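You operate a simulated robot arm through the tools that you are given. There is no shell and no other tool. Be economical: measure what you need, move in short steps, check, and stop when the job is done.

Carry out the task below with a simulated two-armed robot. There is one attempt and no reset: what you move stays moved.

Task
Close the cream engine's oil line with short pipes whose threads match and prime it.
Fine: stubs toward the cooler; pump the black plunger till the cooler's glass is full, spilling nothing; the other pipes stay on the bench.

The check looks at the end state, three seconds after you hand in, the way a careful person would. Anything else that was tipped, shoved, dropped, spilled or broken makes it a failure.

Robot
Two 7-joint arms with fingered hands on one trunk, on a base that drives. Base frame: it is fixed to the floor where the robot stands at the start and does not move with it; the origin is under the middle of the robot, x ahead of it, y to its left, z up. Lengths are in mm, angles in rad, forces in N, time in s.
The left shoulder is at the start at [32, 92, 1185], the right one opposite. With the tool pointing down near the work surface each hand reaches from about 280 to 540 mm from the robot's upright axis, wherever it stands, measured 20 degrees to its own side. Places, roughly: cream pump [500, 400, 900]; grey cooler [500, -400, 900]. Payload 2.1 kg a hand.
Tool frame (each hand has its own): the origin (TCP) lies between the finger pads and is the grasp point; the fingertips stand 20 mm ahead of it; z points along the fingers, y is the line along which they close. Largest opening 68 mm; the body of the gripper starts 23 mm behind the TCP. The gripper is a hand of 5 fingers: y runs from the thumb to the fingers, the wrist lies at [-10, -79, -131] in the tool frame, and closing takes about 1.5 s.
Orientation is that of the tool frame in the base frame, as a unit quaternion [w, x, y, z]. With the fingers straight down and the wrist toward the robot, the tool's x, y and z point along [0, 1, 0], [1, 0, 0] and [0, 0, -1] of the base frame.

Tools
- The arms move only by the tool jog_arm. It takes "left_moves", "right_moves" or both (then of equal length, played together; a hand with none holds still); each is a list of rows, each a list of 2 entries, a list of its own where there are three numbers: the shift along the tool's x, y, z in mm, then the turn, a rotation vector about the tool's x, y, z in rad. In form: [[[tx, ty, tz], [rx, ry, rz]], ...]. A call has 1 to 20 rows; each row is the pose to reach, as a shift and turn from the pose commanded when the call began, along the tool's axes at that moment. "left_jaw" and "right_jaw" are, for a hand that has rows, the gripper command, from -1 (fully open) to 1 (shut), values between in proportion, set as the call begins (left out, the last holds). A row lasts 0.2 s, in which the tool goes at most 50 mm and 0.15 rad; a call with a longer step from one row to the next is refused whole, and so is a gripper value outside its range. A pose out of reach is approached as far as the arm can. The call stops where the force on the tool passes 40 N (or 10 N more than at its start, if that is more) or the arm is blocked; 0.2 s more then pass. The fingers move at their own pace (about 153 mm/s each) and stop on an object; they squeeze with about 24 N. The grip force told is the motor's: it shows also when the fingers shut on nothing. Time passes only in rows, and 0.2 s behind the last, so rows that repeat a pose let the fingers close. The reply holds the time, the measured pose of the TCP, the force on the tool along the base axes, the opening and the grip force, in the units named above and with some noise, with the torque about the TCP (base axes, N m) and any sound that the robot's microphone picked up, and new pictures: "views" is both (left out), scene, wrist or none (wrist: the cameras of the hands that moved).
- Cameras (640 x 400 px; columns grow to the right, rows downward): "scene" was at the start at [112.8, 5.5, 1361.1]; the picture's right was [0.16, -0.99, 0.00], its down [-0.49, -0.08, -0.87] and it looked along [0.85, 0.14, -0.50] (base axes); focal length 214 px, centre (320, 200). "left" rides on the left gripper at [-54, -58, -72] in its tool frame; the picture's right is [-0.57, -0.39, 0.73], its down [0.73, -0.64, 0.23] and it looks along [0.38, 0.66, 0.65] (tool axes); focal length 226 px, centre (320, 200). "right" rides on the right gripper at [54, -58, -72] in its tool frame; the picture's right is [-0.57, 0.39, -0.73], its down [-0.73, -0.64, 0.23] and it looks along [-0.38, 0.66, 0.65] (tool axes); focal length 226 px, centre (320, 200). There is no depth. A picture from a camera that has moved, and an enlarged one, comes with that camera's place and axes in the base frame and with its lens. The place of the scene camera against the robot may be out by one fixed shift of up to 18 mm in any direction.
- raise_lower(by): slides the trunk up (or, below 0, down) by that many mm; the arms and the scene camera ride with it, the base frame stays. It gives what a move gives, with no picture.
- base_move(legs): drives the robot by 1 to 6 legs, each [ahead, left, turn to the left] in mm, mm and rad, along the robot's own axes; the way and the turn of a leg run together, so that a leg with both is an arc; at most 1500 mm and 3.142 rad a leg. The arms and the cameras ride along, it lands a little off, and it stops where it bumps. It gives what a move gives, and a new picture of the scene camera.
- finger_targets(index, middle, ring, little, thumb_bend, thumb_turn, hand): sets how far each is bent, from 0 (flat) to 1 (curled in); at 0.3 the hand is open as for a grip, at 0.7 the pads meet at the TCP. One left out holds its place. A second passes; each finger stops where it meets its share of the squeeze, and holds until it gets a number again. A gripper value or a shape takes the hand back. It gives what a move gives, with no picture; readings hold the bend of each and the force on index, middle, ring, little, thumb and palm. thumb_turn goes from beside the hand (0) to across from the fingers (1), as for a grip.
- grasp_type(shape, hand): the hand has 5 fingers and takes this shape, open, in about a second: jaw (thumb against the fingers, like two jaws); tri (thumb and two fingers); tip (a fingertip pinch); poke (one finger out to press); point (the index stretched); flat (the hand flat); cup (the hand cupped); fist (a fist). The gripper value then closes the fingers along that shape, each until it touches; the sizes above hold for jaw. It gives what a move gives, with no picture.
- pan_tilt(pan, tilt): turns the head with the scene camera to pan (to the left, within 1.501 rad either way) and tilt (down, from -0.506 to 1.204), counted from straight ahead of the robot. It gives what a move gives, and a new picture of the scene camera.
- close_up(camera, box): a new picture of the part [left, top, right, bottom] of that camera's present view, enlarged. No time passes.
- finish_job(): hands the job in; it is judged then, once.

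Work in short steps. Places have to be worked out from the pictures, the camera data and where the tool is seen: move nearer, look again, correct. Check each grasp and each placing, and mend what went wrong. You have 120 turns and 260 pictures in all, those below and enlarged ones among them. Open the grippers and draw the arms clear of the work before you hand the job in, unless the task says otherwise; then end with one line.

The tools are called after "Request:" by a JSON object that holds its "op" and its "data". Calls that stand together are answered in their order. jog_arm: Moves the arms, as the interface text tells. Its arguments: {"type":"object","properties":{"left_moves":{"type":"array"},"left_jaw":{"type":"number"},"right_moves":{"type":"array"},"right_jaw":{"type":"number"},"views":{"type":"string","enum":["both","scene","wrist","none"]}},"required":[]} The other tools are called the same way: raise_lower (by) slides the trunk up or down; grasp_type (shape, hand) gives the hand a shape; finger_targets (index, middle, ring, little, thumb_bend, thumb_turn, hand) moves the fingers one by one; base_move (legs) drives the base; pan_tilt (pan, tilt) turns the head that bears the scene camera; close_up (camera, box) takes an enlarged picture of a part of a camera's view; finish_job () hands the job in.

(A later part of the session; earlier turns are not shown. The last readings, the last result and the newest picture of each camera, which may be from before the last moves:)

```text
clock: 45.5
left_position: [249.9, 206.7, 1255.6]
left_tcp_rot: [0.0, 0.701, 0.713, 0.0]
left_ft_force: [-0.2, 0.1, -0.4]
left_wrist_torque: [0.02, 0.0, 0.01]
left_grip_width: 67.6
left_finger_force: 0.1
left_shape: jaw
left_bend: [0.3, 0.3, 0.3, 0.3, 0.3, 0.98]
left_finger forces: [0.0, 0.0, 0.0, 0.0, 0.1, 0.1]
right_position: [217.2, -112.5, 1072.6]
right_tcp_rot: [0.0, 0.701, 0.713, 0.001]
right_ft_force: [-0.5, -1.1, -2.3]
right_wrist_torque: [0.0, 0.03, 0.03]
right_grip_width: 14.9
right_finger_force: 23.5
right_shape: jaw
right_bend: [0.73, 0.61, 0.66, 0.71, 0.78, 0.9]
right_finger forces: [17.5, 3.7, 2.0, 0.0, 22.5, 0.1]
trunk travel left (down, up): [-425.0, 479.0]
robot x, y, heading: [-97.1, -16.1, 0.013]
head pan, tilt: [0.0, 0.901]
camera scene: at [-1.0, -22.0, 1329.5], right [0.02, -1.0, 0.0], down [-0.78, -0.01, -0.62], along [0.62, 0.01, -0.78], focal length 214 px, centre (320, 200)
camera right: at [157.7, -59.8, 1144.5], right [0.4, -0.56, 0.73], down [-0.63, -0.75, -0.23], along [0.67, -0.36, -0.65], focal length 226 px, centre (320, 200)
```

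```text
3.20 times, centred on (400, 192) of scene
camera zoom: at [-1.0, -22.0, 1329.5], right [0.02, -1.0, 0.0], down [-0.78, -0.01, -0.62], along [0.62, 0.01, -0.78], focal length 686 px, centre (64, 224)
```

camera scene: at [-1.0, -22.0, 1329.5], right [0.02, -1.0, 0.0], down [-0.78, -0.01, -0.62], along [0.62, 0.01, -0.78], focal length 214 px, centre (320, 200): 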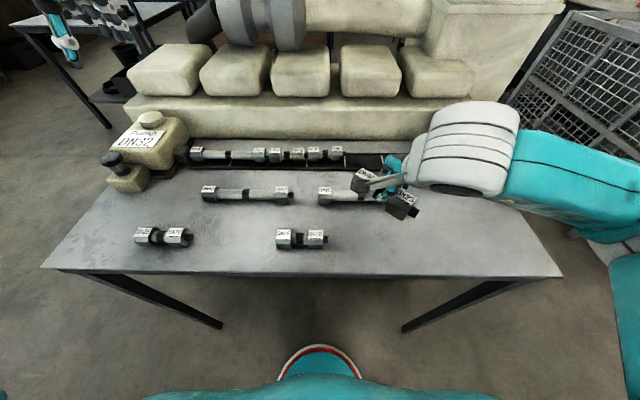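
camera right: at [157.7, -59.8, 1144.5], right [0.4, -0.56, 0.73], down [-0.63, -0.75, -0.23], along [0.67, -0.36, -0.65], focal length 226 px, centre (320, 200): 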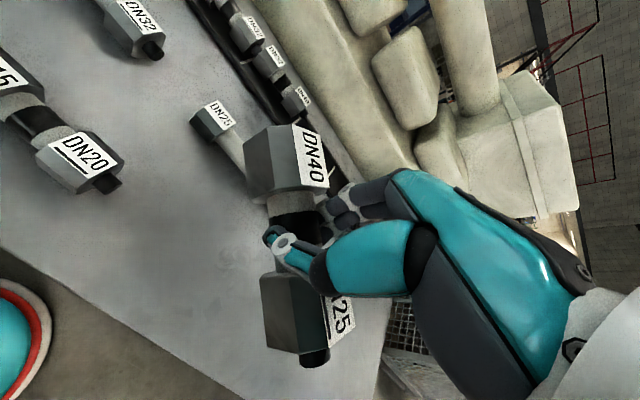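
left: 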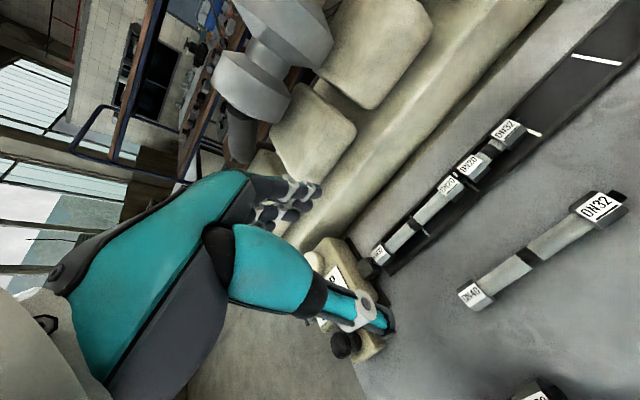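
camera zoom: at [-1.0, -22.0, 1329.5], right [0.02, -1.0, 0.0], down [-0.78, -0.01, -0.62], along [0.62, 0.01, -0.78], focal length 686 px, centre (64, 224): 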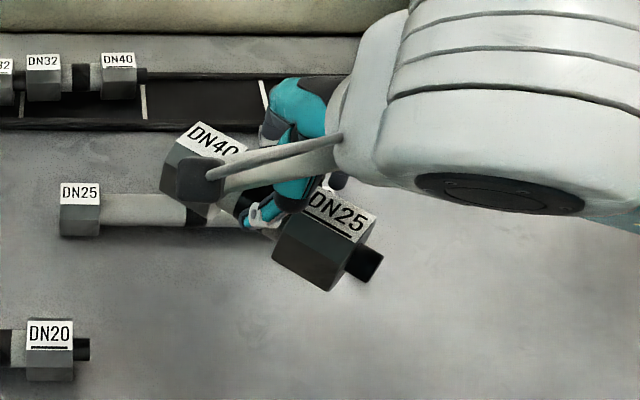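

Same grasp as before. Raise a little and unwind toward the drive, then go to slot 2 (TCP target about [487,-133]).

Request:
{"op": "jog_arm", "data": {"right_moves": [[[0, 0, -30], [0, 0, 0]], [[0, 0, -50], [0, 0, 0]]], "views": "none"}}

Request:
{"op": "base_move", "data": {"legs": [[0, -316, 0], [0, 0, 0.756], [88, -86, 0]]}}

```text
clock: 46.1
left_position: [250.4, 207.1, 1255.4]
left_tcp_rot: [0.0, 0.701, 0.713, -0.001]
left_ft_force: [0.1, 0.2, 0.7]
left_wrist_torque: [-0.03, -0.05, -0.01]
left_grip_width: 67.7
left_finger_force: 0.1
left_shape: jaw
left_bend: [0.3, 0.3, 0.3, 0.3, 0.3, 0.98]
left_finger forces: [0.1, 0.0, 0.0, 0.1, 0.1, 0.1]
right_position: [216.7, -113.9, 1124.4]
right_tcp_rot: [-0.001, 0.7, 0.714, 0.0]
right_ft_force: [-0.3, -0.2, -2.4]
right_wrist_torque: [-0.02, -0.01, -0.03]
right_grip_width: 15.2
right_finger_force: 24.1
right_shape: jaw
right_bend: [0.73, 0.61, 0.66, 0.71, 0.78, 0.9]
right_finger forces: [17.5, 3.7, 2.0, 0.0, 22.5, 0.0]
trunk travel left (down, up): [-425.0, 479.0]
robot x, y, heading: [-98.9, -15.9, 0.018]
head pan, tilt: [0.0, 0.901]
```

```text
clock: 51.0
left_position: [112.3, 87.5, 1255.2]
left_tcp_rot: [-0.001, 0.388, 0.921, 0.0]
left_ft_force: [-0.2, 0.5, 0.3]
left_wrist_torque: [-0.02, 0.01, -0.02]
left_grip_width: 67.6
left_finger_force: 0.1
left_shape: jaw
left_bend: [0.3, 0.3, 0.3, 0.3, 0.3, 0.98]
left_finger forces: [0.0, 0.0, 0.1, 0.0, 0.0, 0.0]
right_position: [306.3, -168.3, 1124.7]
right_tcp_rot: [0.0, 0.387, 0.922, -0.001]
right_ft_force: [-0.3, -1.0, -2.1]
right_wrist_torque: [-0.01, -0.04, 0.0]
right_grip_width: 15.1
right_finger_force: 24.2
right_shape: jaw
right_bend: [0.73, 0.61, 0.66, 0.71, 0.78, 0.9]
right_finger forces: [18.0, 3.7, 2.0, 0.0, 22.5, 0.1]
trunk travel left (down, up): [-425.0, 479.0]
robot x, y, heading: [11.9, -312.8, 0.773]
head pan, tilt: [0.0, 0.901]
stopped in leg 3: the robot was blocked; the commanded pose is now the measured one
camera scene: at [78.8, -251.1, 1329.5], right [0.7, -0.72, 0.0], down [-0.56, -0.55, -0.62], along [0.44, 0.43, -0.78], focal length 214 px, centre (320, 200)
```

scene: 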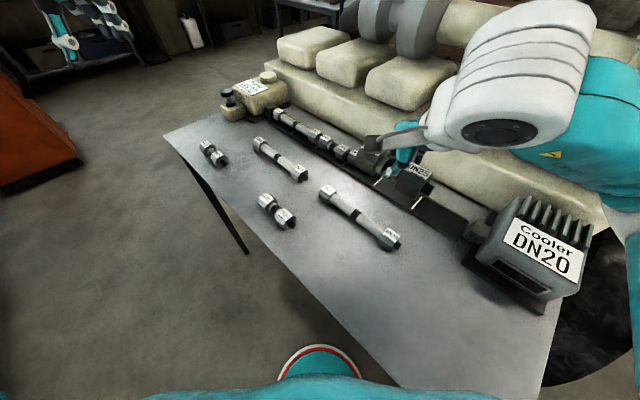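

The base bumped something (likely a bench leg) 20 mm early; position is fine for reach. I move the hand over slot 2 and look.

Request:
{"op": "jog_arm", "data": {"right_moves": [[[-20, 31, 0], [0, 0, 0]], [[-41, 61, 0], [0, 0, 0]], [[-61, 92, 20], [0, 0, 0]], [[-81, 123, 45], [0, 0, 0]], [[-102, 154, 70], [0, 0, 0]], [[-102, 154, 115], [0, 0, 0]], [[-102, 154, 125], [0, 0, 0]], [[-102, 154, 125], [0, 0, 0]]]}}

Request:
{"op": "close_up", "data": {"camera": "scene", "box": [310, 110, 510, 235]}}

```text
clock: 52.8
left_position: [112.5, 87.3, 1255.1]
left_tcp_rot: [0.0, 0.389, 0.921, 0.001]
left_ft_force: [-0.3, 0.2, -0.5]
left_wrist_torque: [0.0, 0.0, -0.01]
left_grip_width: 67.5
left_finger_force: 0.1
left_shape: jaw
left_bend: [0.3, 0.3, 0.3, 0.3, 0.3, 0.98]
left_finger forces: [0.0, 0.0, 0.0, 0.0, 0.0, 0.0]
right_position: [487.6, -131.6, 997.9]
right_tcp_rot: [-0.001, 0.387, 0.922, -0.001]
right_ft_force: [0.4, -0.1, -2.4]
right_wrist_torque: [0.01, -0.02, 0.0]
right_grip_width: 15.0
right_finger_force: 23.6
right_shape: jaw
right_bend: [0.73, 0.61, 0.66, 0.71, 0.78, 0.9]
right_finger forces: [18.2, 3.8, 1.8, 0.0, 22.9, 0.1]
trunk travel left (down, up): [-425.0, 479.0]
robot x, y, heading: [8.1, -312.6, 0.769]
head pan, tilt: [0.0, 0.901]
camera scene: at [79.2, -250.5, 1329.5], right [0.7, -0.72, 0.0], down [-0.56, -0.55, -0.62], along [0.44, 0.43, -0.78], focal length 214 px, centre (320, 200)
camera right: at [408.3, -134.9, 1069.4], right [0.67, -0.13, 0.73], down [0.06, -0.97, -0.23], along [0.74, 0.19, -0.65], focal length 226 px, centre (320, 200)
```

scene: 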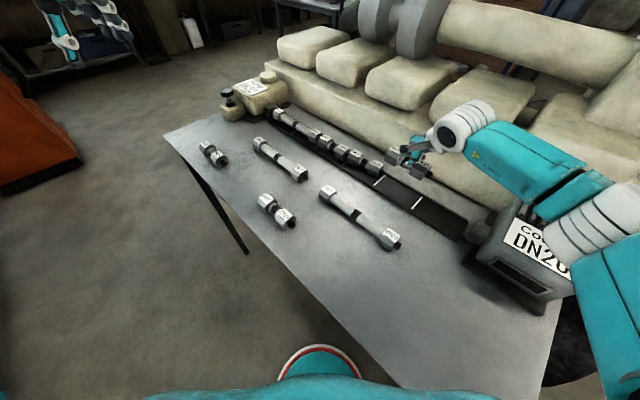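
right: 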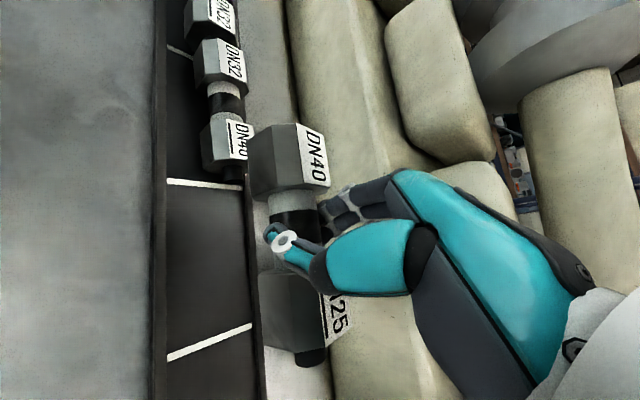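

```text
3.20 times, centred on (410, 172) of scene
camera zoom: at [79.2, -250.5, 1329.5], right [0.7, -0.72, 0.0], down [-0.56, -0.55, -0.62], along [0.44, 0.43, -0.78], focal length 686 px, centre (32, 288)
```

zoom: 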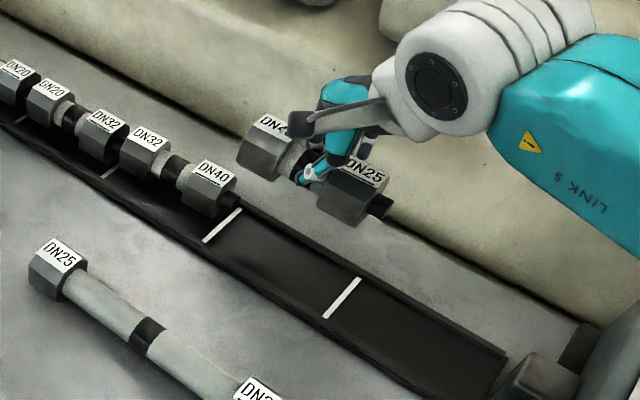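

Computed: held pipe centre [477,-130], yaw 0; want [479,-132.5]. Shift and lower to contact.

Request:
{"op": "jog_arm", "data": {"right_moves": [[[-3.2, -0.3, 25], [0, 0, 0]], [[-3.2, -0.3, 50], [0, 0, 0]], [[-3.2, -0.3, 63], [0, 0, 0]], [[-3.2, -0.3, 68], [0, 0, 0]], [[-3.2, -0.3, 71], [0, 0, 0]]], "views": "wrist"}}

Request:
{"op": "close_up", "data": {"camera": "scene", "box": [330, 120, 450, 195]}}

```text
clock: 54.0
left_position: [110.9, 88.1, 1256.9]
left_tcp_rot: [0.0, 0.388, 0.922, 0.0]
left_ft_force: [-0.2, 0.2, -0.9]
left_wrist_torque: [0.05, 0.03, 0.02]
left_grip_width: 67.9
left_finger_force: 0.0
left_shape: jaw
left_bend: [0.3, 0.3, 0.3, 0.3, 0.3, 0.98]
left_finger forces: [0.0, 0.0, 0.1, 0.0, 0.1, 0.0]
right_position: [490.4, -135.4, 928.3]
right_tcp_rot: [0.0, 0.387, 0.922, 0.001]
right_ft_force: [-0.5, -0.5, 4.4]
right_wrist_torque: [0.04, -0.11, 0.04]
right_grip_width: 15.1
right_finger_force: 24.0
right_shape: jaw
right_bend: [0.73, 0.61, 0.71, 0.71, 0.78, 0.89]
right_finger forces: [16.6, 4.8, 2.0, 0.0, 23.9, 0.0]
trunk travel left (down, up): [-425.0, 479.0]
robot x, y, heading: [8.3, -312.5, 0.768]
head pan, tilt: [0.0, 0.901]
camera right: at [411.5, -137.8, 999.7], right [0.67, -0.13, 0.73], down [0.06, -0.97, -0.23], along [0.74, 0.2, -0.65], focal length 226 px, centre (320, 200)
```

right: 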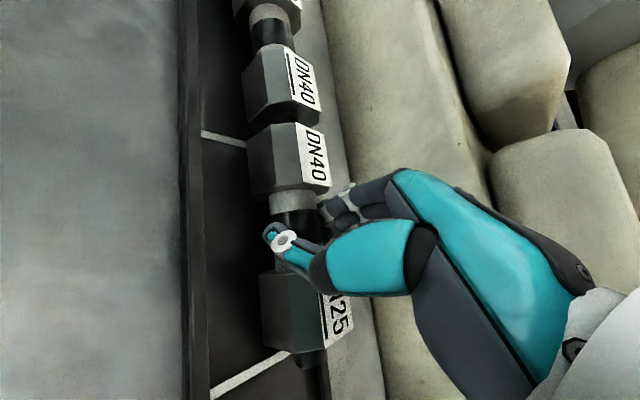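

```text
5.33 times, centred on (390, 158) of scene
camera zoom: at [78.6, -250.8, 1329.6], right [0.7, -0.72, 0.0], down [-0.56, -0.55, -0.62], along [0.44, 0.43, -0.78], focal length 1144 px, centre (-53, 427)
```

zoom: 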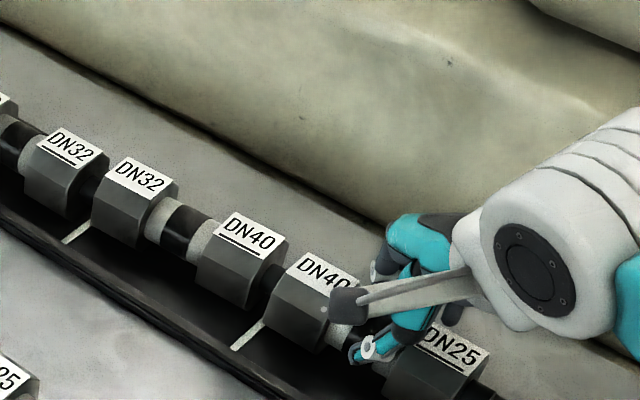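

Almost seated; press 1.5 mm more, then open slightly (0.4).

Request:
{"op": "jog_arm", "data": {"right_moves": [[[0, 0, 1.5], [0, 0, 0]], [[0, 0, 1.5], [0, 0, 0]]], "views": "none"}}

Request:
{"op": "jog_arm", "data": {"right_moves": [[[0, 0, 0], [0, 0, 0]], [[0, 0, 0], [0, 0, 0]], [[0, 0, 0], [0, 0, 0]]], "right_jaw": 0.42, "views": "wrist"}}

Request:
{"op": "close_up", "data": {"camera": "scene", "box": [330, 120, 450, 195]}}

```text
clock: 54.6
left_position: [109.3, 88.5, 1255.5]
left_tcp_rot: [0.0, 0.388, 0.922, 0.0]
left_ft_force: [0.2, 0.2, -0.7]
left_wrist_torque: [-0.02, -0.01, 0.03]
left_grip_width: 67.5
left_finger_force: 0.0
left_shape: jaw
left_bend: [0.3, 0.3, 0.3, 0.3, 0.3, 0.98]
left_finger forces: [0.0, 0.1, 0.1, 0.1, 0.0, 0.0]
right_position: [489.3, -134.2, 927.4]
right_tcp_rot: [0.0, 0.387, 0.922, 0.0]
right_ft_force: [-0.5, -0.5, 8.5]
right_wrist_torque: [0.05, -0.18, 0.13]
right_grip_width: 15.4
right_finger_force: 23.8
right_shape: jaw
right_bend: [0.73, 0.74, 0.72, 0.71, 0.78, 0.89]
right_finger forces: [16.9, 5.3, 2.5, 0.1, 24.4, 0.0]
trunk travel left (down, up): [-425.0, 479.0]
robot x, y, heading: [8.5, -316.7, 0.774]
head pan, tilt: [0.0, 0.901]
```

```text
clock: 55.4
left_position: [110.4, 87.7, 1255.9]
left_tcp_rot: [0.0, 0.388, 0.922, 0.001]
left_ft_force: [0.5, 0.2, -0.2]
left_wrist_torque: [-0.01, 0.0, 0.0]
left_grip_width: 68.1
left_finger_force: 0.1
left_shape: jaw
left_bend: [0.3, 0.3, 0.3, 0.3, 0.3, 0.98]
left_finger forces: [0.0, 0.0, 0.0, 0.0, 0.0, 0.0]
right_position: [490.2, -134.9, 927.0]
right_tcp_rot: [0.0, 0.388, 0.922, 0.0]
right_ft_force: [-4.5, 3.6, 0.7]
right_wrist_torque: [0.0, 0.04, -0.18]
right_grip_width: 20.9
right_finger_force: 0.2
right_shape: jaw
right_bend: [0.74, 0.54, 0.52, 0.48, 0.73, 0.93]
right_finger forces: [1.9, 0.1, 0.1, 0.0, 7.3, 0.0]
trunk travel left (down, up): [-425.0, 479.0]
robot x, y, heading: [6.7, -311.8, 0.772]
head pan, tilt: [0.0, 0.901]
camera right: at [410.8, -137.4, 997.8], right [0.67, -0.13, 0.73], down [0.06, -0.97, -0.23], along [0.74, 0.19, -0.65], focal length 226 px, centre (320, 200)
```

right: 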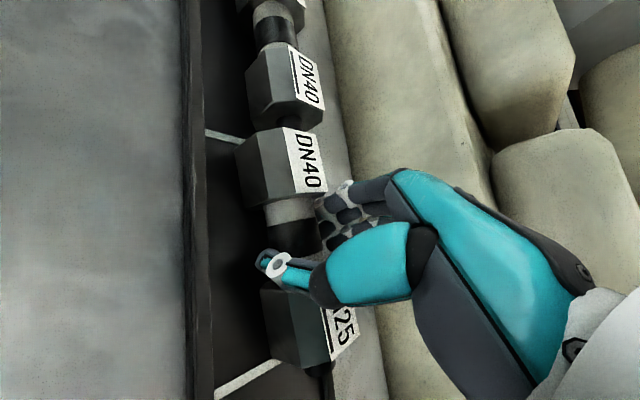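

```text
5.33 times, centred on (390, 158) of scene
camera zoom: at [78.3, -250.2, 1329.4], right [0.7, -0.72, 0.0], down [-0.56, -0.55, -0.62], along [0.44, 0.43, -0.78], focal length 1144 px, centre (-53, 427)
```

zoom: 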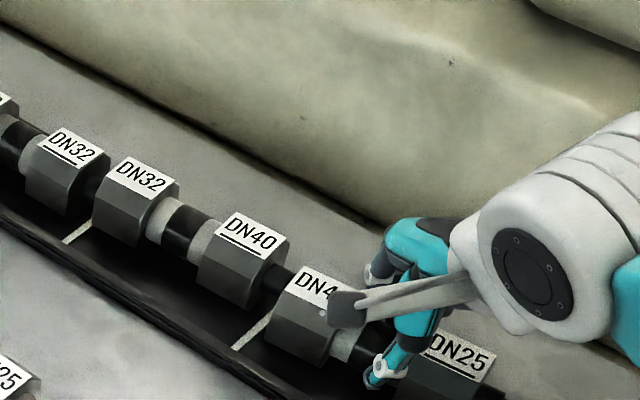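

It turned a few degrees on release, as the first did. I repeat the cure: regrip slightly higher, lift, measure, correct.

Request:
{"op": "jog_arm", "data": {"right_moves": [[[0, 0, -6], [0, 0, 0]], [[0, 0, -6], [0, 0, 0]], [[0, 0, -6], [0, 0, 0]], [[0, 0, -6], [0, 0, 0]], [[0, 0, -6], [0, 0, 0]], [[0, 0, -6], [0, 0, 0]], [[0, 0, -6], [0, 0, 0]], [[0, 0, -20], [0, 0, 0]], [[0, 0, -38], [0, 0, 0]], [[0, 0, -38], [0, 0, 0]]], "right_jaw": 1, "views": "wrist"}}

Request:
{"op": "close_up", "data": {"camera": "scene", "box": [330, 120, 450, 195]}}

```text
clock: 57.6
left_position: [111.4, 88.1, 1255.3]
left_tcp_rot: [0.0, 0.388, 0.922, -0.001]
left_ft_force: [-0.6, 0.1, -0.4]
left_wrist_torque: [0.0, 0.01, -0.01]
left_grip_width: 67.8
left_finger_force: 0.1
left_shape: jaw
left_bend: [0.3, 0.3, 0.3, 0.3, 0.3, 0.98]
left_finger forces: [0.0, 0.0, 0.0, 0.0, 0.0, 0.0]
right_position: [490.9, -135.3, 963.4]
right_tcp_rot: [-0.001, 0.387, 0.922, -0.001]
right_ft_force: [0.0, -0.9, -2.7]
right_wrist_torque: [0.0, -0.04, 0.01]
right_grip_width: 15.6
right_finger_force: 23.2
right_shape: jaw
right_bend: [0.74, 0.7, 0.7, 0.7, 0.75, 0.93]
right_finger forces: [14.0, 7.4, 2.9, 0.0, 22.0, 0.1]
trunk travel left (down, up): [-425.0, 479.0]
robot x, y, heading: [5.1, -311.9, 0.771]
head pan, tilt: [0.0, 0.901]
camera right: at [411.0, -138.2, 1035.1], right [0.67, -0.13, 0.73], down [0.06, -0.97, -0.23], along [0.74, 0.19, -0.65], focal length 226 px, centre (320, 200)
```

right: 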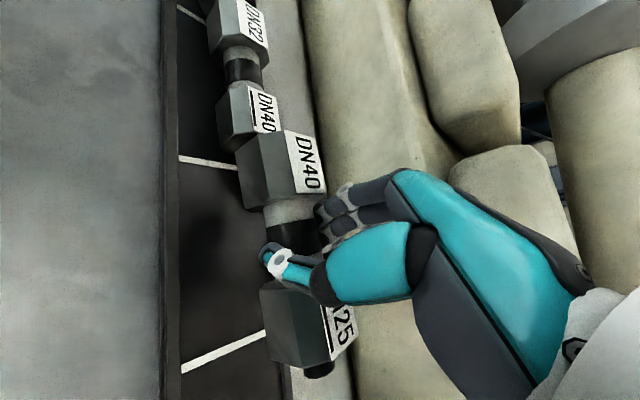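

```text
5.33 times, centred on (390, 158) of scene
camera zoom: at [79.2, -250.5, 1329.4], right [0.7, -0.72, 0.0], down [-0.56, -0.55, -0.62], along [0.44, 0.43, -0.78], focal length 1144 px, centre (-53, 427)
```

zoom: 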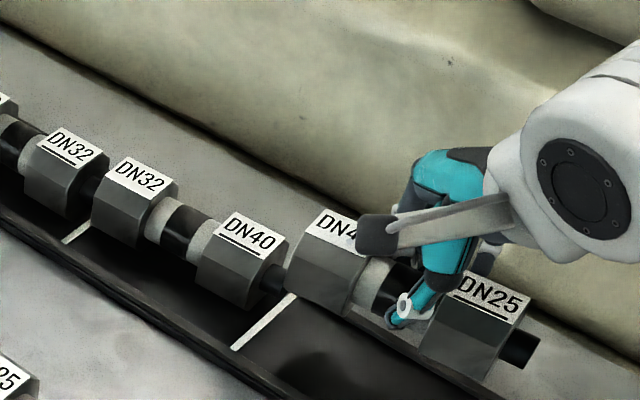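

Centre [477,-137], yaw 6° CCW. Turn +0.11, shift, lower to contact.

Request:
{"op": "jog_arm", "data": {"right_moves": [[[0, 0, 0], [0, 0, 0.11]], [[4.2, 0.7, 0], [0, 0, 0.12]], [[4.2, 0.7, 16], [0, 0, 0.12]], [[4.2, 0.7, 28], [0, 0, 0.12]], [[4.2, 0.7, 34], [0, 0, 0.12]], [[4.2, 0.7, 37], [0, 0, 0.12]]], "views": "wrist"}}

Request:
{"op": "close_up", "data": {"camera": "scene", "box": [330, 120, 450, 195]}}

```text
clock: 59.0
left_position: [112.1, 88.1, 1256.0]
left_tcp_rot: [0.0, 0.388, 0.922, 0.0]
left_ft_force: [0.3, 0.3, 1.3]
left_wrist_torque: [0.0, 0.0, -0.01]
left_grip_width: 67.7
left_finger_force: 0.0
left_shape: jaw
left_bend: [0.3, 0.3, 0.3, 0.3, 0.3, 0.98]
left_finger forces: [0.1, 0.0, 0.0, 0.0, 0.0, 0.0]
right_position: [488.5, -131.9, 928.4]
right_tcp_rot: [0.0, 0.442, 0.897, 0.001]
right_ft_force: [0.3, -1.1, 4.0]
right_wrist_torque: [0.17, -0.1, -0.02]
right_grip_width: 15.5
right_finger_force: 24.2
right_shape: jaw
right_bend: [0.74, 0.7, 0.7, 0.7, 0.75, 0.93]
right_finger forces: [17.7, 7.6, 3.2, 0.1, 21.8, 0.0]
trunk travel left (down, up): [-425.0, 479.0]
robot x, y, heading: [9.6, -312.4, 0.772]
head pan, tilt: [0.0, 0.901]
camera right: at [409.0, -124.9, 999.0], right [0.65, -0.21, 0.73], down [-0.06, -0.97, -0.23], along [0.76, 0.11, -0.65], focal length 226 px, centre (320, 200)
```

right: 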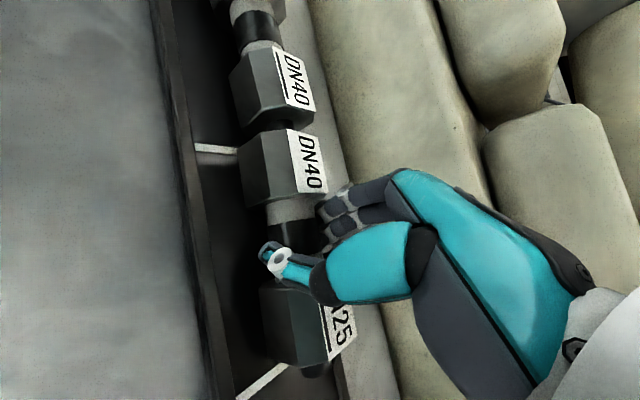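

```text
5.33 times, centred on (390, 158) of scene
camera zoom: at [78.7, -250.8, 1329.6], right [0.7, -0.72, 0.0], down [-0.56, -0.55, -0.62], along [0.44, 0.43, -0.78], focal length 1144 px, centre (-53, 427)
```

zoom: 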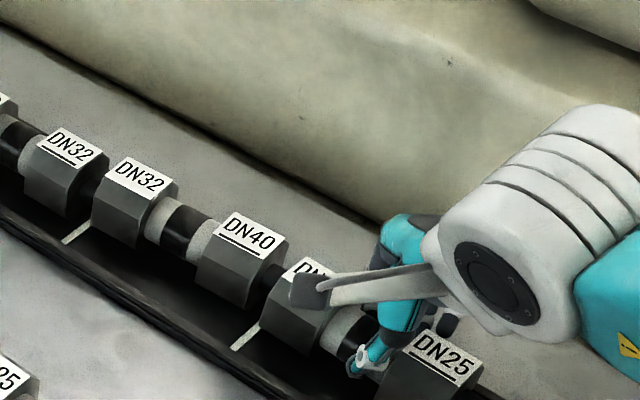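

Just touching. Press 2 mm further, release to 0.35 while relieving, as in the run that worked.

Request:
{"op": "jog_arm", "data": {"right_moves": [[[0, 0, 2], [0, 0, 0]], [[0, 0, 2], [0, 0, 0]]], "views": "none"}}

Request:
{"op": "jog_arm", "data": {"right_moves": [[[0, 0, -1], [0, 0, 0]], [[0, 0, -1], [0, 0, 0]], [[0, 0, -1], [0, 0, 0]]], "right_jaw": 0.35, "views": "wrist"}}

Request:
{"op": "close_up", "data": {"camera": "scene", "box": [330, 120, 450, 195]}}

```text
clock: 59.6
left_position: [110.9, 88.2, 1255.7]
left_tcp_rot: [0.0, 0.389, 0.921, 0.0]
left_ft_force: [0.6, 0.3, 0.6]
left_wrist_torque: [0.0, 0.03, 0.03]
left_grip_width: 67.6
left_finger_force: 0.1
left_shape: jaw
left_bend: [0.3, 0.3, 0.3, 0.3, 0.3, 0.98]
left_finger forces: [0.0, 0.0, 0.0, 0.0, 0.1, 0.0]
right_position: [487.6, -132.2, 927.4]
right_tcp_rot: [0.0, 0.443, 0.897, 0.001]
right_ft_force: [3.5, 1.2, 11.6]
right_wrist_torque: [0.07, -0.15, 0.06]
right_grip_width: 16.1
right_finger_force: 24.8
right_shape: jaw
right_bend: [0.74, 0.7, 0.7, 0.7, 0.75, 0.93]
right_finger forces: [15.4, 9.7, 3.8, 0.0, 22.4, 0.0]
trunk travel left (down, up): [-425.0, 479.0]
robot x, y, heading: [8.9, -314.1, 0.774]
head pan, tilt: [0.0, 0.901]
```

```text
clock: 60.4
left_position: [112.4, 87.8, 1254.8]
left_tcp_rot: [0.0, 0.388, 0.922, 0.0]
left_ft_force: [-0.3, 0.6, -0.2]
left_wrist_torque: [-0.01, 0.01, -0.02]
left_grip_width: 68.0
left_finger_force: 0.0
left_shape: jaw
left_bend: [0.3, 0.3, 0.3, 0.3, 0.3, 0.98]
left_finger forces: [0.0, 0.0, 0.1, 0.0, 0.0, 0.1]
right_position: [486.1, -132.6, 925.3]
right_tcp_rot: [0.0, 0.443, 0.897, -0.001]
right_ft_force: [-2.3, 1.3, 0.9]
right_wrist_torque: [0.01, 0.07, -0.05]
right_grip_width: 23.5
right_finger_force: 0.1
right_shape: jaw
right_bend: [0.74, 0.53, 0.5, 0.47, 0.73, 0.98]
right_finger forces: [0.7, 0.0, 0.1, 0.0, 2.7, 0.0]
trunk travel left (down, up): [-425.0, 479.0]
robot x, y, heading: [6.8, -312.7, 0.772]
head pan, tilt: [0.0, 0.901]
camera right: at [408.3, -124.6, 997.3], right [0.65, -0.21, 0.73], down [-0.06, -0.97, -0.23], along [0.76, 0.1, -0.65], focal length 226 px, centre (320, 200)
```

right: 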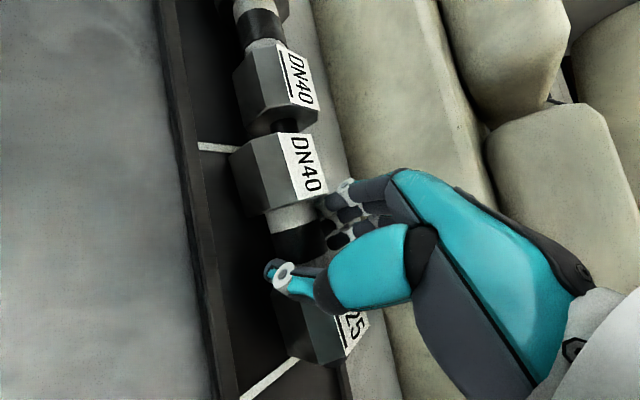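

```text
5.33 times, centred on (390, 158) of scene
camera zoom: at [78.7, -250.4, 1329.4], right [0.7, -0.72, 0.0], down [-0.56, -0.55, -0.62], along [0.44, 0.43, -0.78], focal length 1144 px, centre (-53, 427)
```

zoom: 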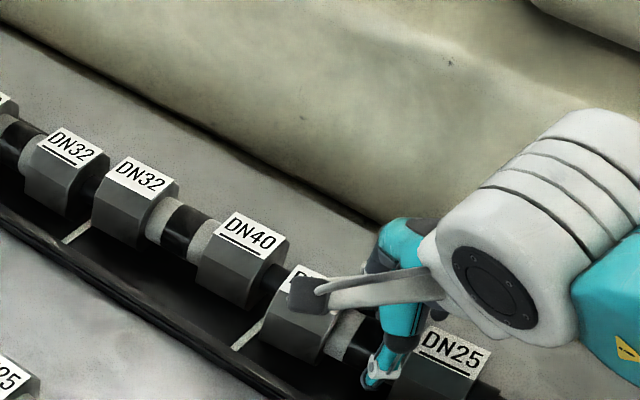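

Small turn only; lift straight up and check.

Request:
{"op": "jog_arm", "data": {"right_moves": [[[0, 0, -8], [0, 0, 0]], [[0, 0, -16], [0, 0, 0]], [[0, 0, -40], [0, 0, 0]], [[0, 0, -80], [0, 0, 0]], [[0, 0, -90], [0, 0, 0]]], "views": "wrist"}}

Request:
{"op": "close_up", "data": {"camera": "scene", "box": [330, 120, 450, 195]}}

```text
clock: 61.6
left_position: [111.1, 87.8, 1255.3]
left_tcp_rot: [0.0, 0.388, 0.922, 0.0]
left_ft_force: [0.2, 0.7, 1.1]
left_wrist_torque: [0.02, 0.0, -0.01]
left_grip_width: 67.4
left_finger_force: 0.1
left_shape: jaw
left_bend: [0.3, 0.3, 0.3, 0.3, 0.3, 0.98]
left_finger forces: [0.0, 0.1, 0.0, 0.1, 0.0, 0.0]
right_position: [487.2, -131.9, 1017.1]
right_tcp_rot: [0.0, 0.442, 0.897, -0.001]
right_ft_force: [0.0, 0.3, -0.1]
right_wrist_torque: [0.02, 0.02, -0.01]
right_grip_width: 22.5
right_finger_force: 0.1
right_shape: jaw
right_bend: [0.74, 0.53, 0.5, 0.47, 0.74, 1.0]
right_finger forces: [0.1, 0.1, 0.0, 0.0, 0.0, 0.1]
trunk travel left (down, up): [-425.0, 479.0]
robot x, y, heading: [6.4, -315.7, 0.773]
head pan, tilt: [0.0, 0.901]
camera right: at [409.2, -124.0, 1088.9], right [0.65, -0.21, 0.73], down [-0.06, -0.97, -0.23], along [0.76, 0.1, -0.65], focal length 226 px, centre (320, 200)
```

right: 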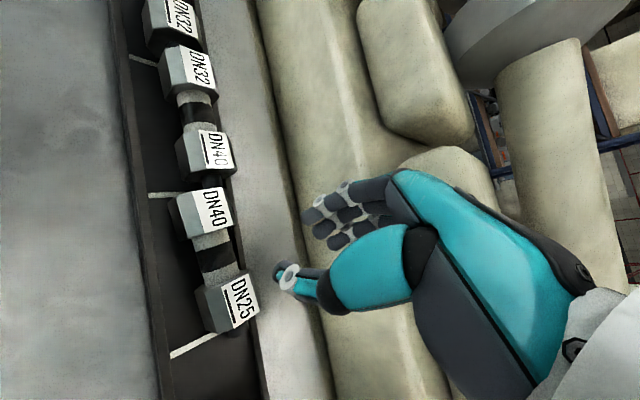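

```text
5.33 times, centred on (390, 158) of scene
camera zoom: at [79.0, -250.6, 1329.5], right [0.7, -0.72, 0.0], down [-0.56, -0.55, -0.62], along [0.44, 0.43, -0.78], focal length 1144 px, centre (-53, 427)
```

zoom: 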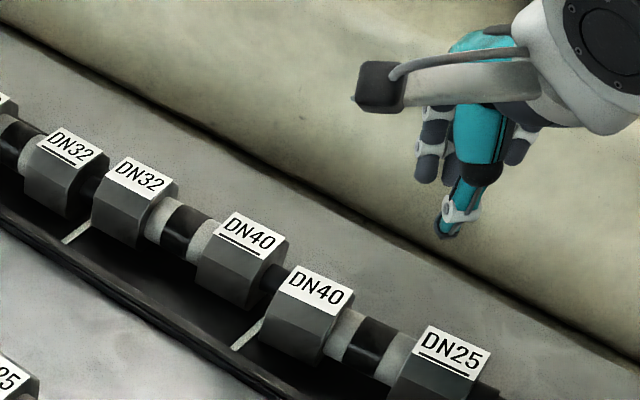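

Let me measure the alignment of the three tray pipes more precisely with an enlarged wrist view.

Request:
{"op": "close_up", "data": {"camera": "right", "box": [100, 0, 320, 138]}}

Request:
{"op": "close_up", "data": {"camera": "right", "box": [100, 120, 320, 390]}}

Request:
{"op": "close_up", "data": {"camera": "scene", "box": [260, 90, 420, 190]}}

```text
2.90 times, centred on (210, 69) of right
camera zoom: at [409.2, -124.0, 1088.9], right [0.65, -0.21, 0.73], down [-0.06, -0.97, -0.23], along [0.76, 0.1, -0.65], focal length 655 px, centre (639, 580)
```

zoom: 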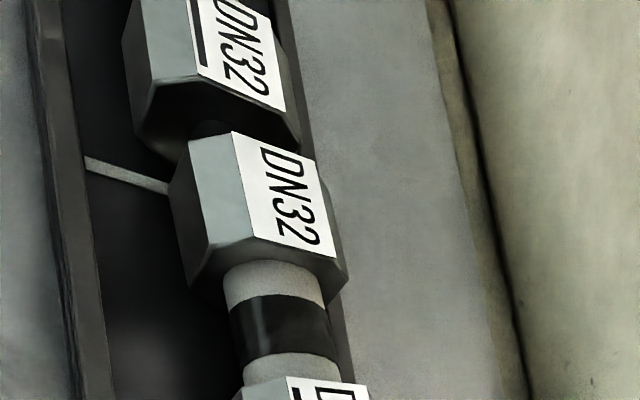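

```text
1.48 times, centred on (210, 255) of right
camera zoom: at [409.2, -124.0, 1088.9], right [0.65, -0.21, 0.73], down [-0.06, -0.97, -0.23], along [0.76, 0.1, -0.65], focal length 335 px, centre (483, 118)
```

zoom: 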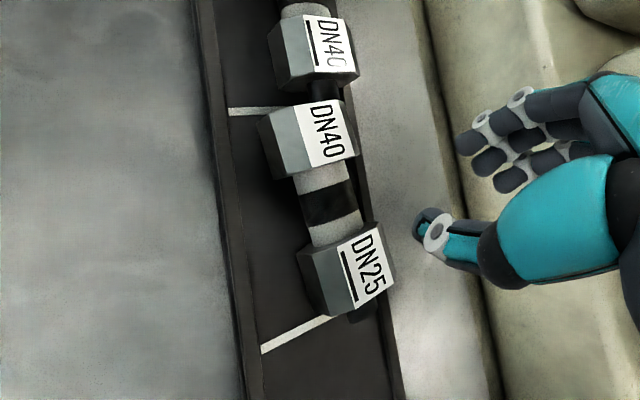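

```text
4.00 times, centred on (340, 140) of scene
camera zoom: at [79.0, -250.6, 1329.5], right [0.7, -0.72, 0.0], down [-0.56, -0.55, -0.62], along [0.44, 0.43, -0.78], focal length 858 px, centre (240, 440)
```

zoom: 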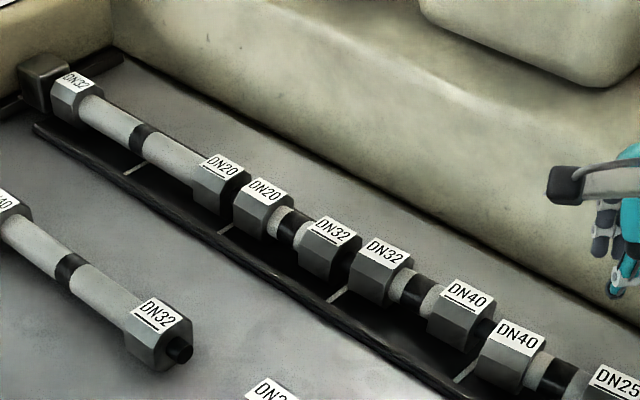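

Line residuals: only the last placed piece (40→25) is turned ~6°, its DN40 end about 5 mm too near the robot. I'll nudge that hex forward with the closed fingertips from the front side.

Request:
{"op": "jog_arm", "data": {"right_moves": [[[30, -18, 0], [0, 0, 0]], [[68, -38, 0], [0, 0, 0]], [[68, -38, 0], [0, 0, 0]], [[68, -38, 0], [0, 0, 0]], [[68, -38, 40], [0, 0, 0]], [[68, -38, 76], [0, 0, 0]], [[68, -38, 76], [0, 0, 0]]], "right_jaw": 1, "views": "wrist"}}

Request:
{"op": "close_up", "data": {"camera": "scene", "box": [330, 110, 490, 210]}}

```text
clock: 63.2
left_position: [111.7, 87.9, 1255.7]
left_tcp_rot: [0.001, 0.388, 0.922, 0.0]
left_ft_force: [-0.1, 0.4, 0.5]
left_wrist_torque: [0.02, 0.02, 0.01]
left_grip_width: 67.4
left_finger_force: 0.1
left_shape: jaw
left_bend: [0.3, 0.3, 0.3, 0.3, 0.3, 0.98]
left_finger forces: [0.0, 0.1, 0.1, 0.0, 0.0, 0.1]
right_position: [418.2, -100.1, 938.5]
right_tcp_rot: [-0.001, 0.443, 0.896, -0.001]
right_ft_force: [0.6, -0.7, 0.2]
right_wrist_torque: [-0.02, -0.03, 0.01]
right_grip_width: 0.1
right_finger_force: 24.0
right_shape: jaw
right_bend: [0.7, 0.7, 0.7, 0.7, 0.77, 1.0]
right_finger forces: [0.1, 0.0, 0.0, 0.0, 0.0, 0.0]
trunk travel left (down, up): [-425.0, 479.0]
robot x, y, heading: [7.6, -317.1, 0.776]
head pan, tilt: [0.0, 0.901]
camera right: at [338.9, -93.1, 1011.2], right [0.65, -0.21, 0.73], down [-0.06, -0.97, -0.23], along [0.76, 0.1, -0.65], focal length 226 px, centre (320, 200)
```

right: 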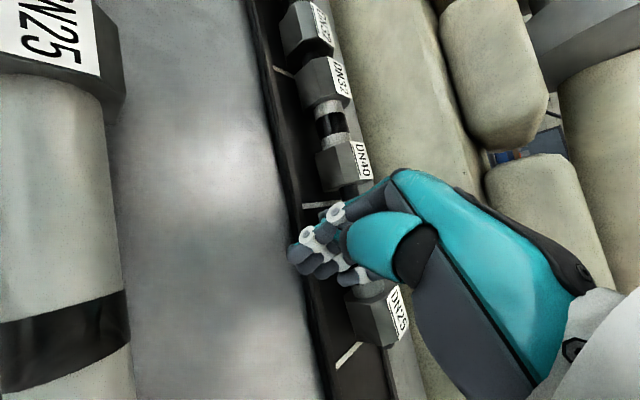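

```text
4.00 times, centred on (410, 160) of scene
camera zoom: at [79.0, -250.5, 1329.5], right [0.7, -0.72, 0.0], down [-0.56, -0.55, -0.62], along [0.44, 0.43, -0.78], focal length 858 px, centre (-40, 360)
```

zoom: 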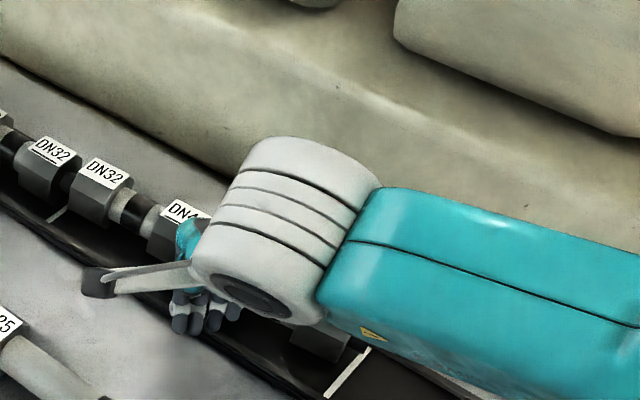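

The little finger leads toward the pipe; I shift 20 mm to +y so it meets the DN40 hex, then push +x slowly.

Request:
{"op": "jog_arm", "data": {"right_moves": [[[16, 12, 0], [0, 0, 0]], [[13, 16, 0], [0, 0, 0]], [[10, 20, 0], [0, 0, 0]]], "views": "wrist"}}

Request:
{"op": "close_up", "data": {"camera": "right", "box": [240, 120, 480, 390]}}

```text
clock: 64.0
left_position: [111.6, 87.3, 1256.4]
left_tcp_rot: [0.0, 0.388, 0.921, 0.0]
left_ft_force: [0.0, -0.5, -0.1]
left_wrist_torque: [-0.01, 0.0, 0.03]
left_grip_width: 67.7
left_finger_force: 0.1
left_shape: jaw
left_bend: [0.3, 0.3, 0.3, 0.3, 0.3, 0.98]
left_finger forces: [0.0, 0.0, 0.0, 0.0, 0.1, 0.0]
right_position: [428.2, -80.0, 939.6]
right_tcp_rot: [0.0, 0.442, 0.897, -0.001]
right_ft_force: [-0.4, 0.7, -1.0]
right_wrist_torque: [-0.02, -0.02, 0.02]
right_grip_width: 0.1
right_finger_force: 24.2
right_shape: jaw
right_bend: [0.7, 0.7, 0.7, 0.7, 0.77, 1.0]
right_finger forces: [0.1, 0.0, 0.0, 0.0, 0.1, 0.0]
trunk travel left (down, up): [-425.0, 479.0]
robot x, y, heading: [8.3, -310.7, 0.772]
head pan, tilt: [0.0, 0.901]
camera right: at [348.5, -73.4, 1010.6], right [0.65, -0.21, 0.73], down [-0.06, -0.97, -0.23], along [0.76, 0.1, -0.65], focal length 226 px, centre (320, 200)
```

right: 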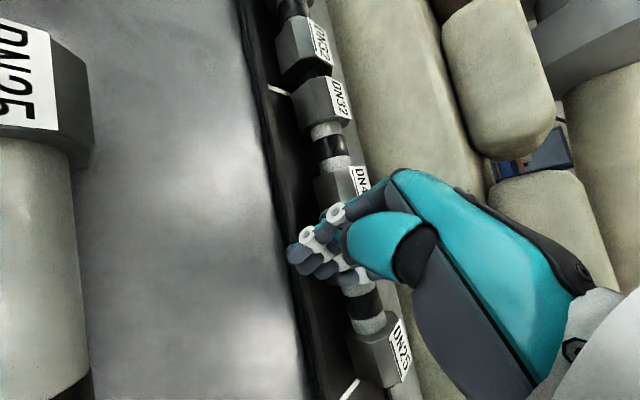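

```text
1.48 times, centred on (360, 255) of right
camera zoom: at [348.5, -73.4, 1010.6], right [0.65, -0.21, 0.73], down [-0.06, -0.97, -0.23], along [0.76, 0.1, -0.65], focal length 335 px, centre (261, 118)
```

zoom: 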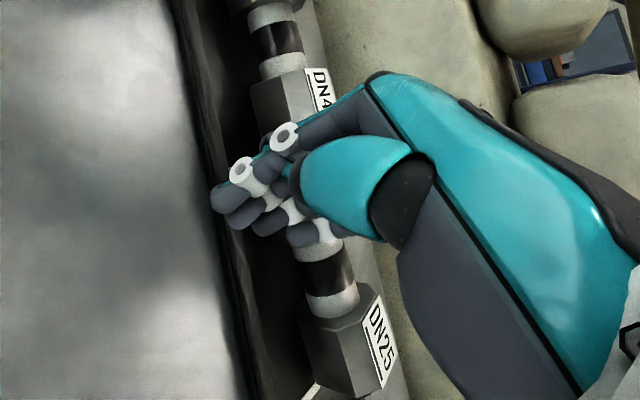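

Push +x in 4 mm increments, watching force.

Request:
{"op": "jog_arm", "data": {"right_moves": [[[-2.4, 3.2, 0], [0, 0, 0]], [[-4.9, 6.3, 0], [0, 0, 0]], [[-4.9, 6.3, 0], [0, 0, 0]]], "views": "wrist"}}

```text
clock: 64.8
left_position: [111.1, 88.3, 1255.5]
left_tcp_rot: [0.0, 0.388, 0.921, 0.0]
left_ft_force: [-0.4, 0.8, 0.6]
left_wrist_torque: [0.0, 0.0, 0.0]
left_grip_width: 67.6
left_finger_force: 0.0
left_shape: jaw
left_bend: [0.3, 0.3, 0.3, 0.3, 0.3, 0.98]
left_finger forces: [0.1, 0.0, 0.0, 0.0, 0.0, 0.1]
right_position: [434.9, -80.8, 938.5]
right_tcp_rot: [0.0, 0.443, 0.896, 0.0]
right_ft_force: [0.5, 0.6, 0.0]
right_wrist_torque: [0.04, 0.0, 0.03]
right_grip_width: 0.1
right_finger_force: 24.3
right_shape: jaw
right_bend: [0.7, 0.7, 0.7, 0.7, 0.77, 1.0]
right_finger forces: [0.0, 0.1, 0.1, 0.0, 0.1, 0.1]
trunk travel left (down, up): [-425.0, 479.0]
robot x, y, heading: [7.3, -315.4, 0.767]
head pan, tilt: [0.0, 0.901]
camera right: at [355.9, -73.8, 1010.9], right [0.65, -0.21, 0.73], down [-0.06, -0.97, -0.23], along [0.76, 0.1, -0.65], focal length 226 px, centre (320, 200)
```

right: 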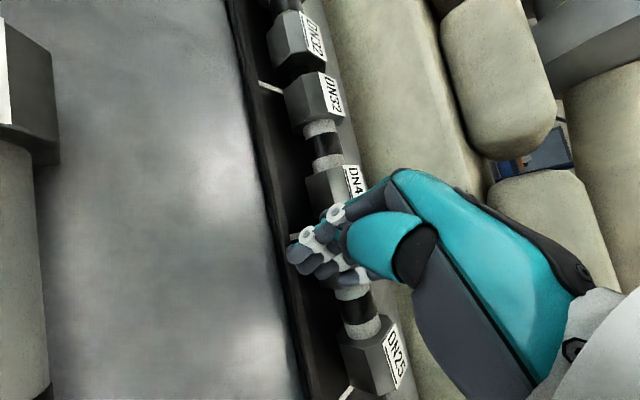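

Request:
{"op": "jog_arm", "data": {"right_moves": [[[-1.2, 1.6, 0], [0, 0, 0]], [[-3, 4, 0], [0, 0, 0]], [[-3, 4, 0], [0, 0, 0]]], "views": "wrist"}}

Request:
{"op": "close_up", "data": {"camera": "right", "box": [240, 120, 480, 390]}}

```text
clock: 65.6
left_position: [111.9, 89.1, 1255.4]
left_tcp_rot: [0.0, 0.389, 0.921, 0.0]
left_ft_force: [0.2, -0.2, -0.2]
left_wrist_torque: [-0.01, -0.01, 0.0]
left_grip_width: 67.9
left_finger_force: 0.0
left_shape: jaw
left_bend: [0.3, 0.3, 0.3, 0.3, 0.3, 0.98]
left_finger forces: [0.0, 0.1, 0.0, 0.1, 0.0, 0.1]
right_position: [439.7, -80.9, 941.1]
right_tcp_rot: [0.001, 0.442, 0.897, 0.0]
right_ft_force: [-0.1, -0.6, 0.3]
right_wrist_torque: [-0.01, 0.01, -0.01]
right_grip_width: 0.2
right_finger_force: 23.6
right_shape: jaw
right_bend: [0.7, 0.7, 0.7, 0.7, 0.77, 1.0]
right_finger forces: [0.0, 0.0, 0.0, 0.0, 0.1, 0.1]
trunk travel left (down, up): [-425.0, 479.0]
robot x, y, heading: [6.5, -311.1, 0.772]
head pan, tilt: [0.0, 0.901]
camera right: at [360.5, -74.0, 1011.9], right [0.65, -0.21, 0.73], down [-0.06, -0.97, -0.23], along [0.76, 0.1, -0.65], focal length 226 px, centre (320, 200)
```

right: 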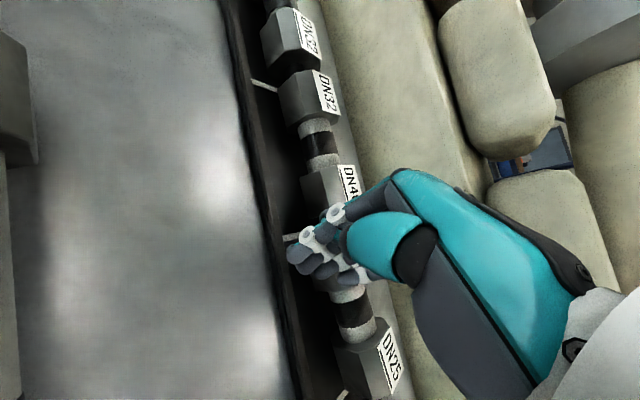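

```text
1.48 times, centred on (360, 255) of right
camera zoom: at [360.5, -74.0, 1011.9], right [0.65, -0.21, 0.73], down [-0.06, -0.97, -0.23], along [0.76, 0.1, -0.65], focal length 335 px, centre (261, 118)
```

zoom: 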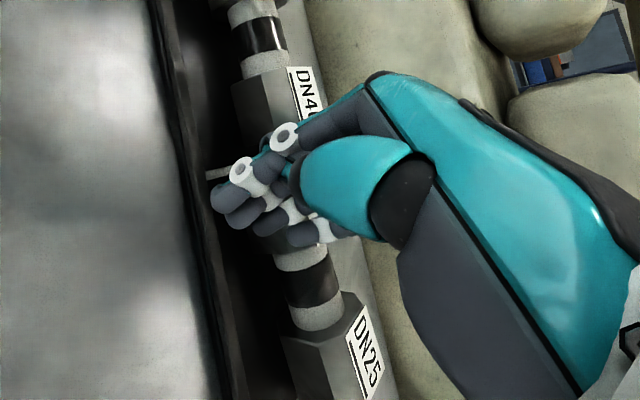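

No contact; curled fingertips may be riding above the hex. Back off, lower 12 mm, and push again.

Request:
{"op": "jog_arm", "data": {"right_moves": [[[6, -8, 0], [0, 0, 0]], [[6, -8, 12], [0, 0, 0]], [[3, -4, 12], [0, 0, 0]], [[0, 0, 12], [0, 0, 0]], [[0, 0, 12], [0, 0, 0]]], "views": "wrist"}}

Request:
{"op": "close_up", "data": {"camera": "scene", "box": [330, 110, 490, 210]}}

```text
clock: 66.8
left_position: [111.7, 87.6, 1256.3]
left_tcp_rot: [-0.001, 0.388, 0.922, 0.0]
left_ft_force: [0.8, 0.5, 0.4]
left_wrist_torque: [0.01, 0.03, 0.0]
left_grip_width: 67.6
left_finger_force: 0.1
left_shape: jaw
left_bend: [0.3, 0.3, 0.3, 0.3, 0.3, 0.98]
left_finger forces: [0.0, 0.1, 0.0, 0.0, 0.1, 0.0]
right_position: [439.1, -80.8, 928.4]
right_tcp_rot: [0.0, 0.442, 0.897, -0.001]
right_ft_force: [-0.9, 0.0, 0.0]
right_wrist_torque: [-0.01, 0.01, -0.02]
right_grip_width: 0.3
right_finger_force: 24.5
right_shape: jaw
right_bend: [0.7, 0.7, 0.7, 0.7, 0.77, 1.0]
right_finger forces: [0.1, 0.0, 0.8, 0.0, 0.0, 0.1]
trunk travel left (down, up): [-425.0, 479.0]
robot x, y, heading: [8.3, -309.3, 0.77]
head pan, tilt: [0.0, 0.901]
camera right: at [360.3, -74.4, 999.8], right [0.65, -0.21, 0.73], down [-0.06, -0.97, -0.23], along [0.76, 0.1, -0.65], focal length 226 px, centre (320, 200)
```

right: 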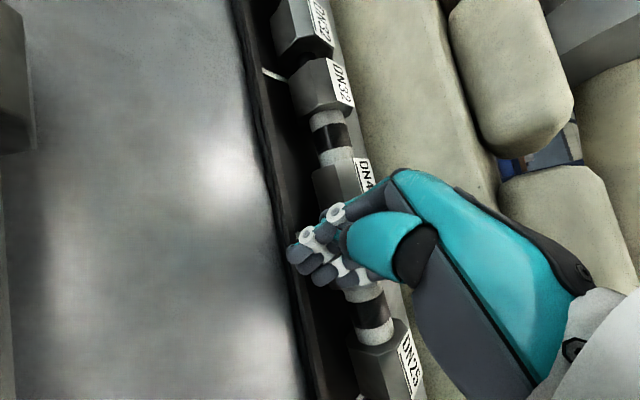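

```text
4.00 times, centred on (410, 160) of scene
camera zoom: at [78.9, -250.5, 1329.5], right [0.7, -0.72, 0.0], down [-0.56, -0.55, -0.62], along [0.44, 0.43, -0.78], focal length 858 px, centre (-40, 360)
```

zoom: 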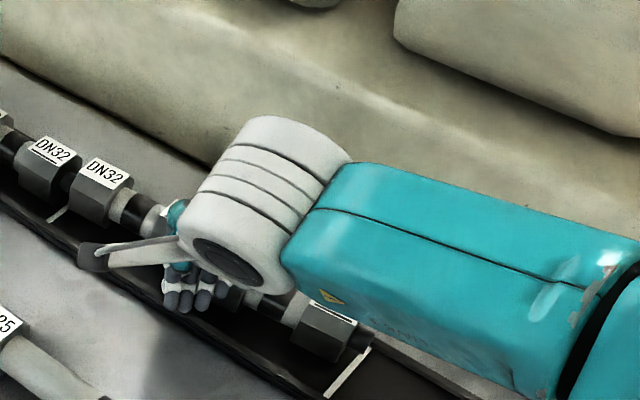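

Ring finger touches (0.8 N). Push 5 mm.

Request:
{"op": "jog_arm", "data": {"right_moves": [[[-1.5, 2, 0], [0, 0, 0]], [[-3, 4, 0], [0, 0, 0]], [[-3, 4, 0], [0, 0, 0]]], "views": "none"}}

Request:
{"op": "close_up", "data": {"camera": "right", "box": [240, 120, 480, 390]}}

```text
clock: 67.6
left_position: [110.4, 87.8, 1255.4]
left_tcp_rot: [0.0, 0.389, 0.921, 0.001]
left_ft_force: [-0.4, -0.1, -1.0]
left_wrist_torque: [-0.02, 0.0, 0.01]
left_grip_width: 67.7
left_finger_force: 0.1
left_shape: jaw
left_bend: [0.3, 0.3, 0.3, 0.3, 0.3, 0.98]
left_finger forces: [0.1, 0.0, 0.0, 0.0, 0.0, 0.1]
right_position: [444.5, -79.9, 929.4]
right_tcp_rot: [-0.001, 0.442, 0.897, 0.0]
right_ft_force: [-0.4, -0.3, 0.2]
right_wrist_torque: [0.02, -0.03, 0.01]
right_grip_width: 0.2
right_finger_force: 23.8
right_shape: jaw
right_bend: [0.7, 0.7, 0.7, 0.7, 0.77, 1.0]
right_finger forces: [0.0, 0.0, 0.3, 0.4, 0.1, 0.0]
trunk travel left (down, up): [-425.0, 479.0]
robot x, y, heading: [8.8, -312.8, 0.766]
head pan, tilt: [0.0, 0.901]
```

```text
1.48 times, centred on (360, 255) of right
camera zoom: at [365.6, -74.2, 1000.2], right [0.65, -0.21, 0.73], down [-0.06, -0.97, -0.23], along [0.76, 0.1, -0.65], focal length 335 px, centre (261, 118)
```

zoom: 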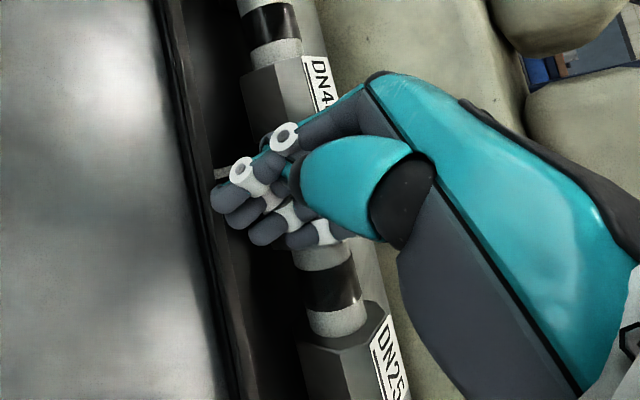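

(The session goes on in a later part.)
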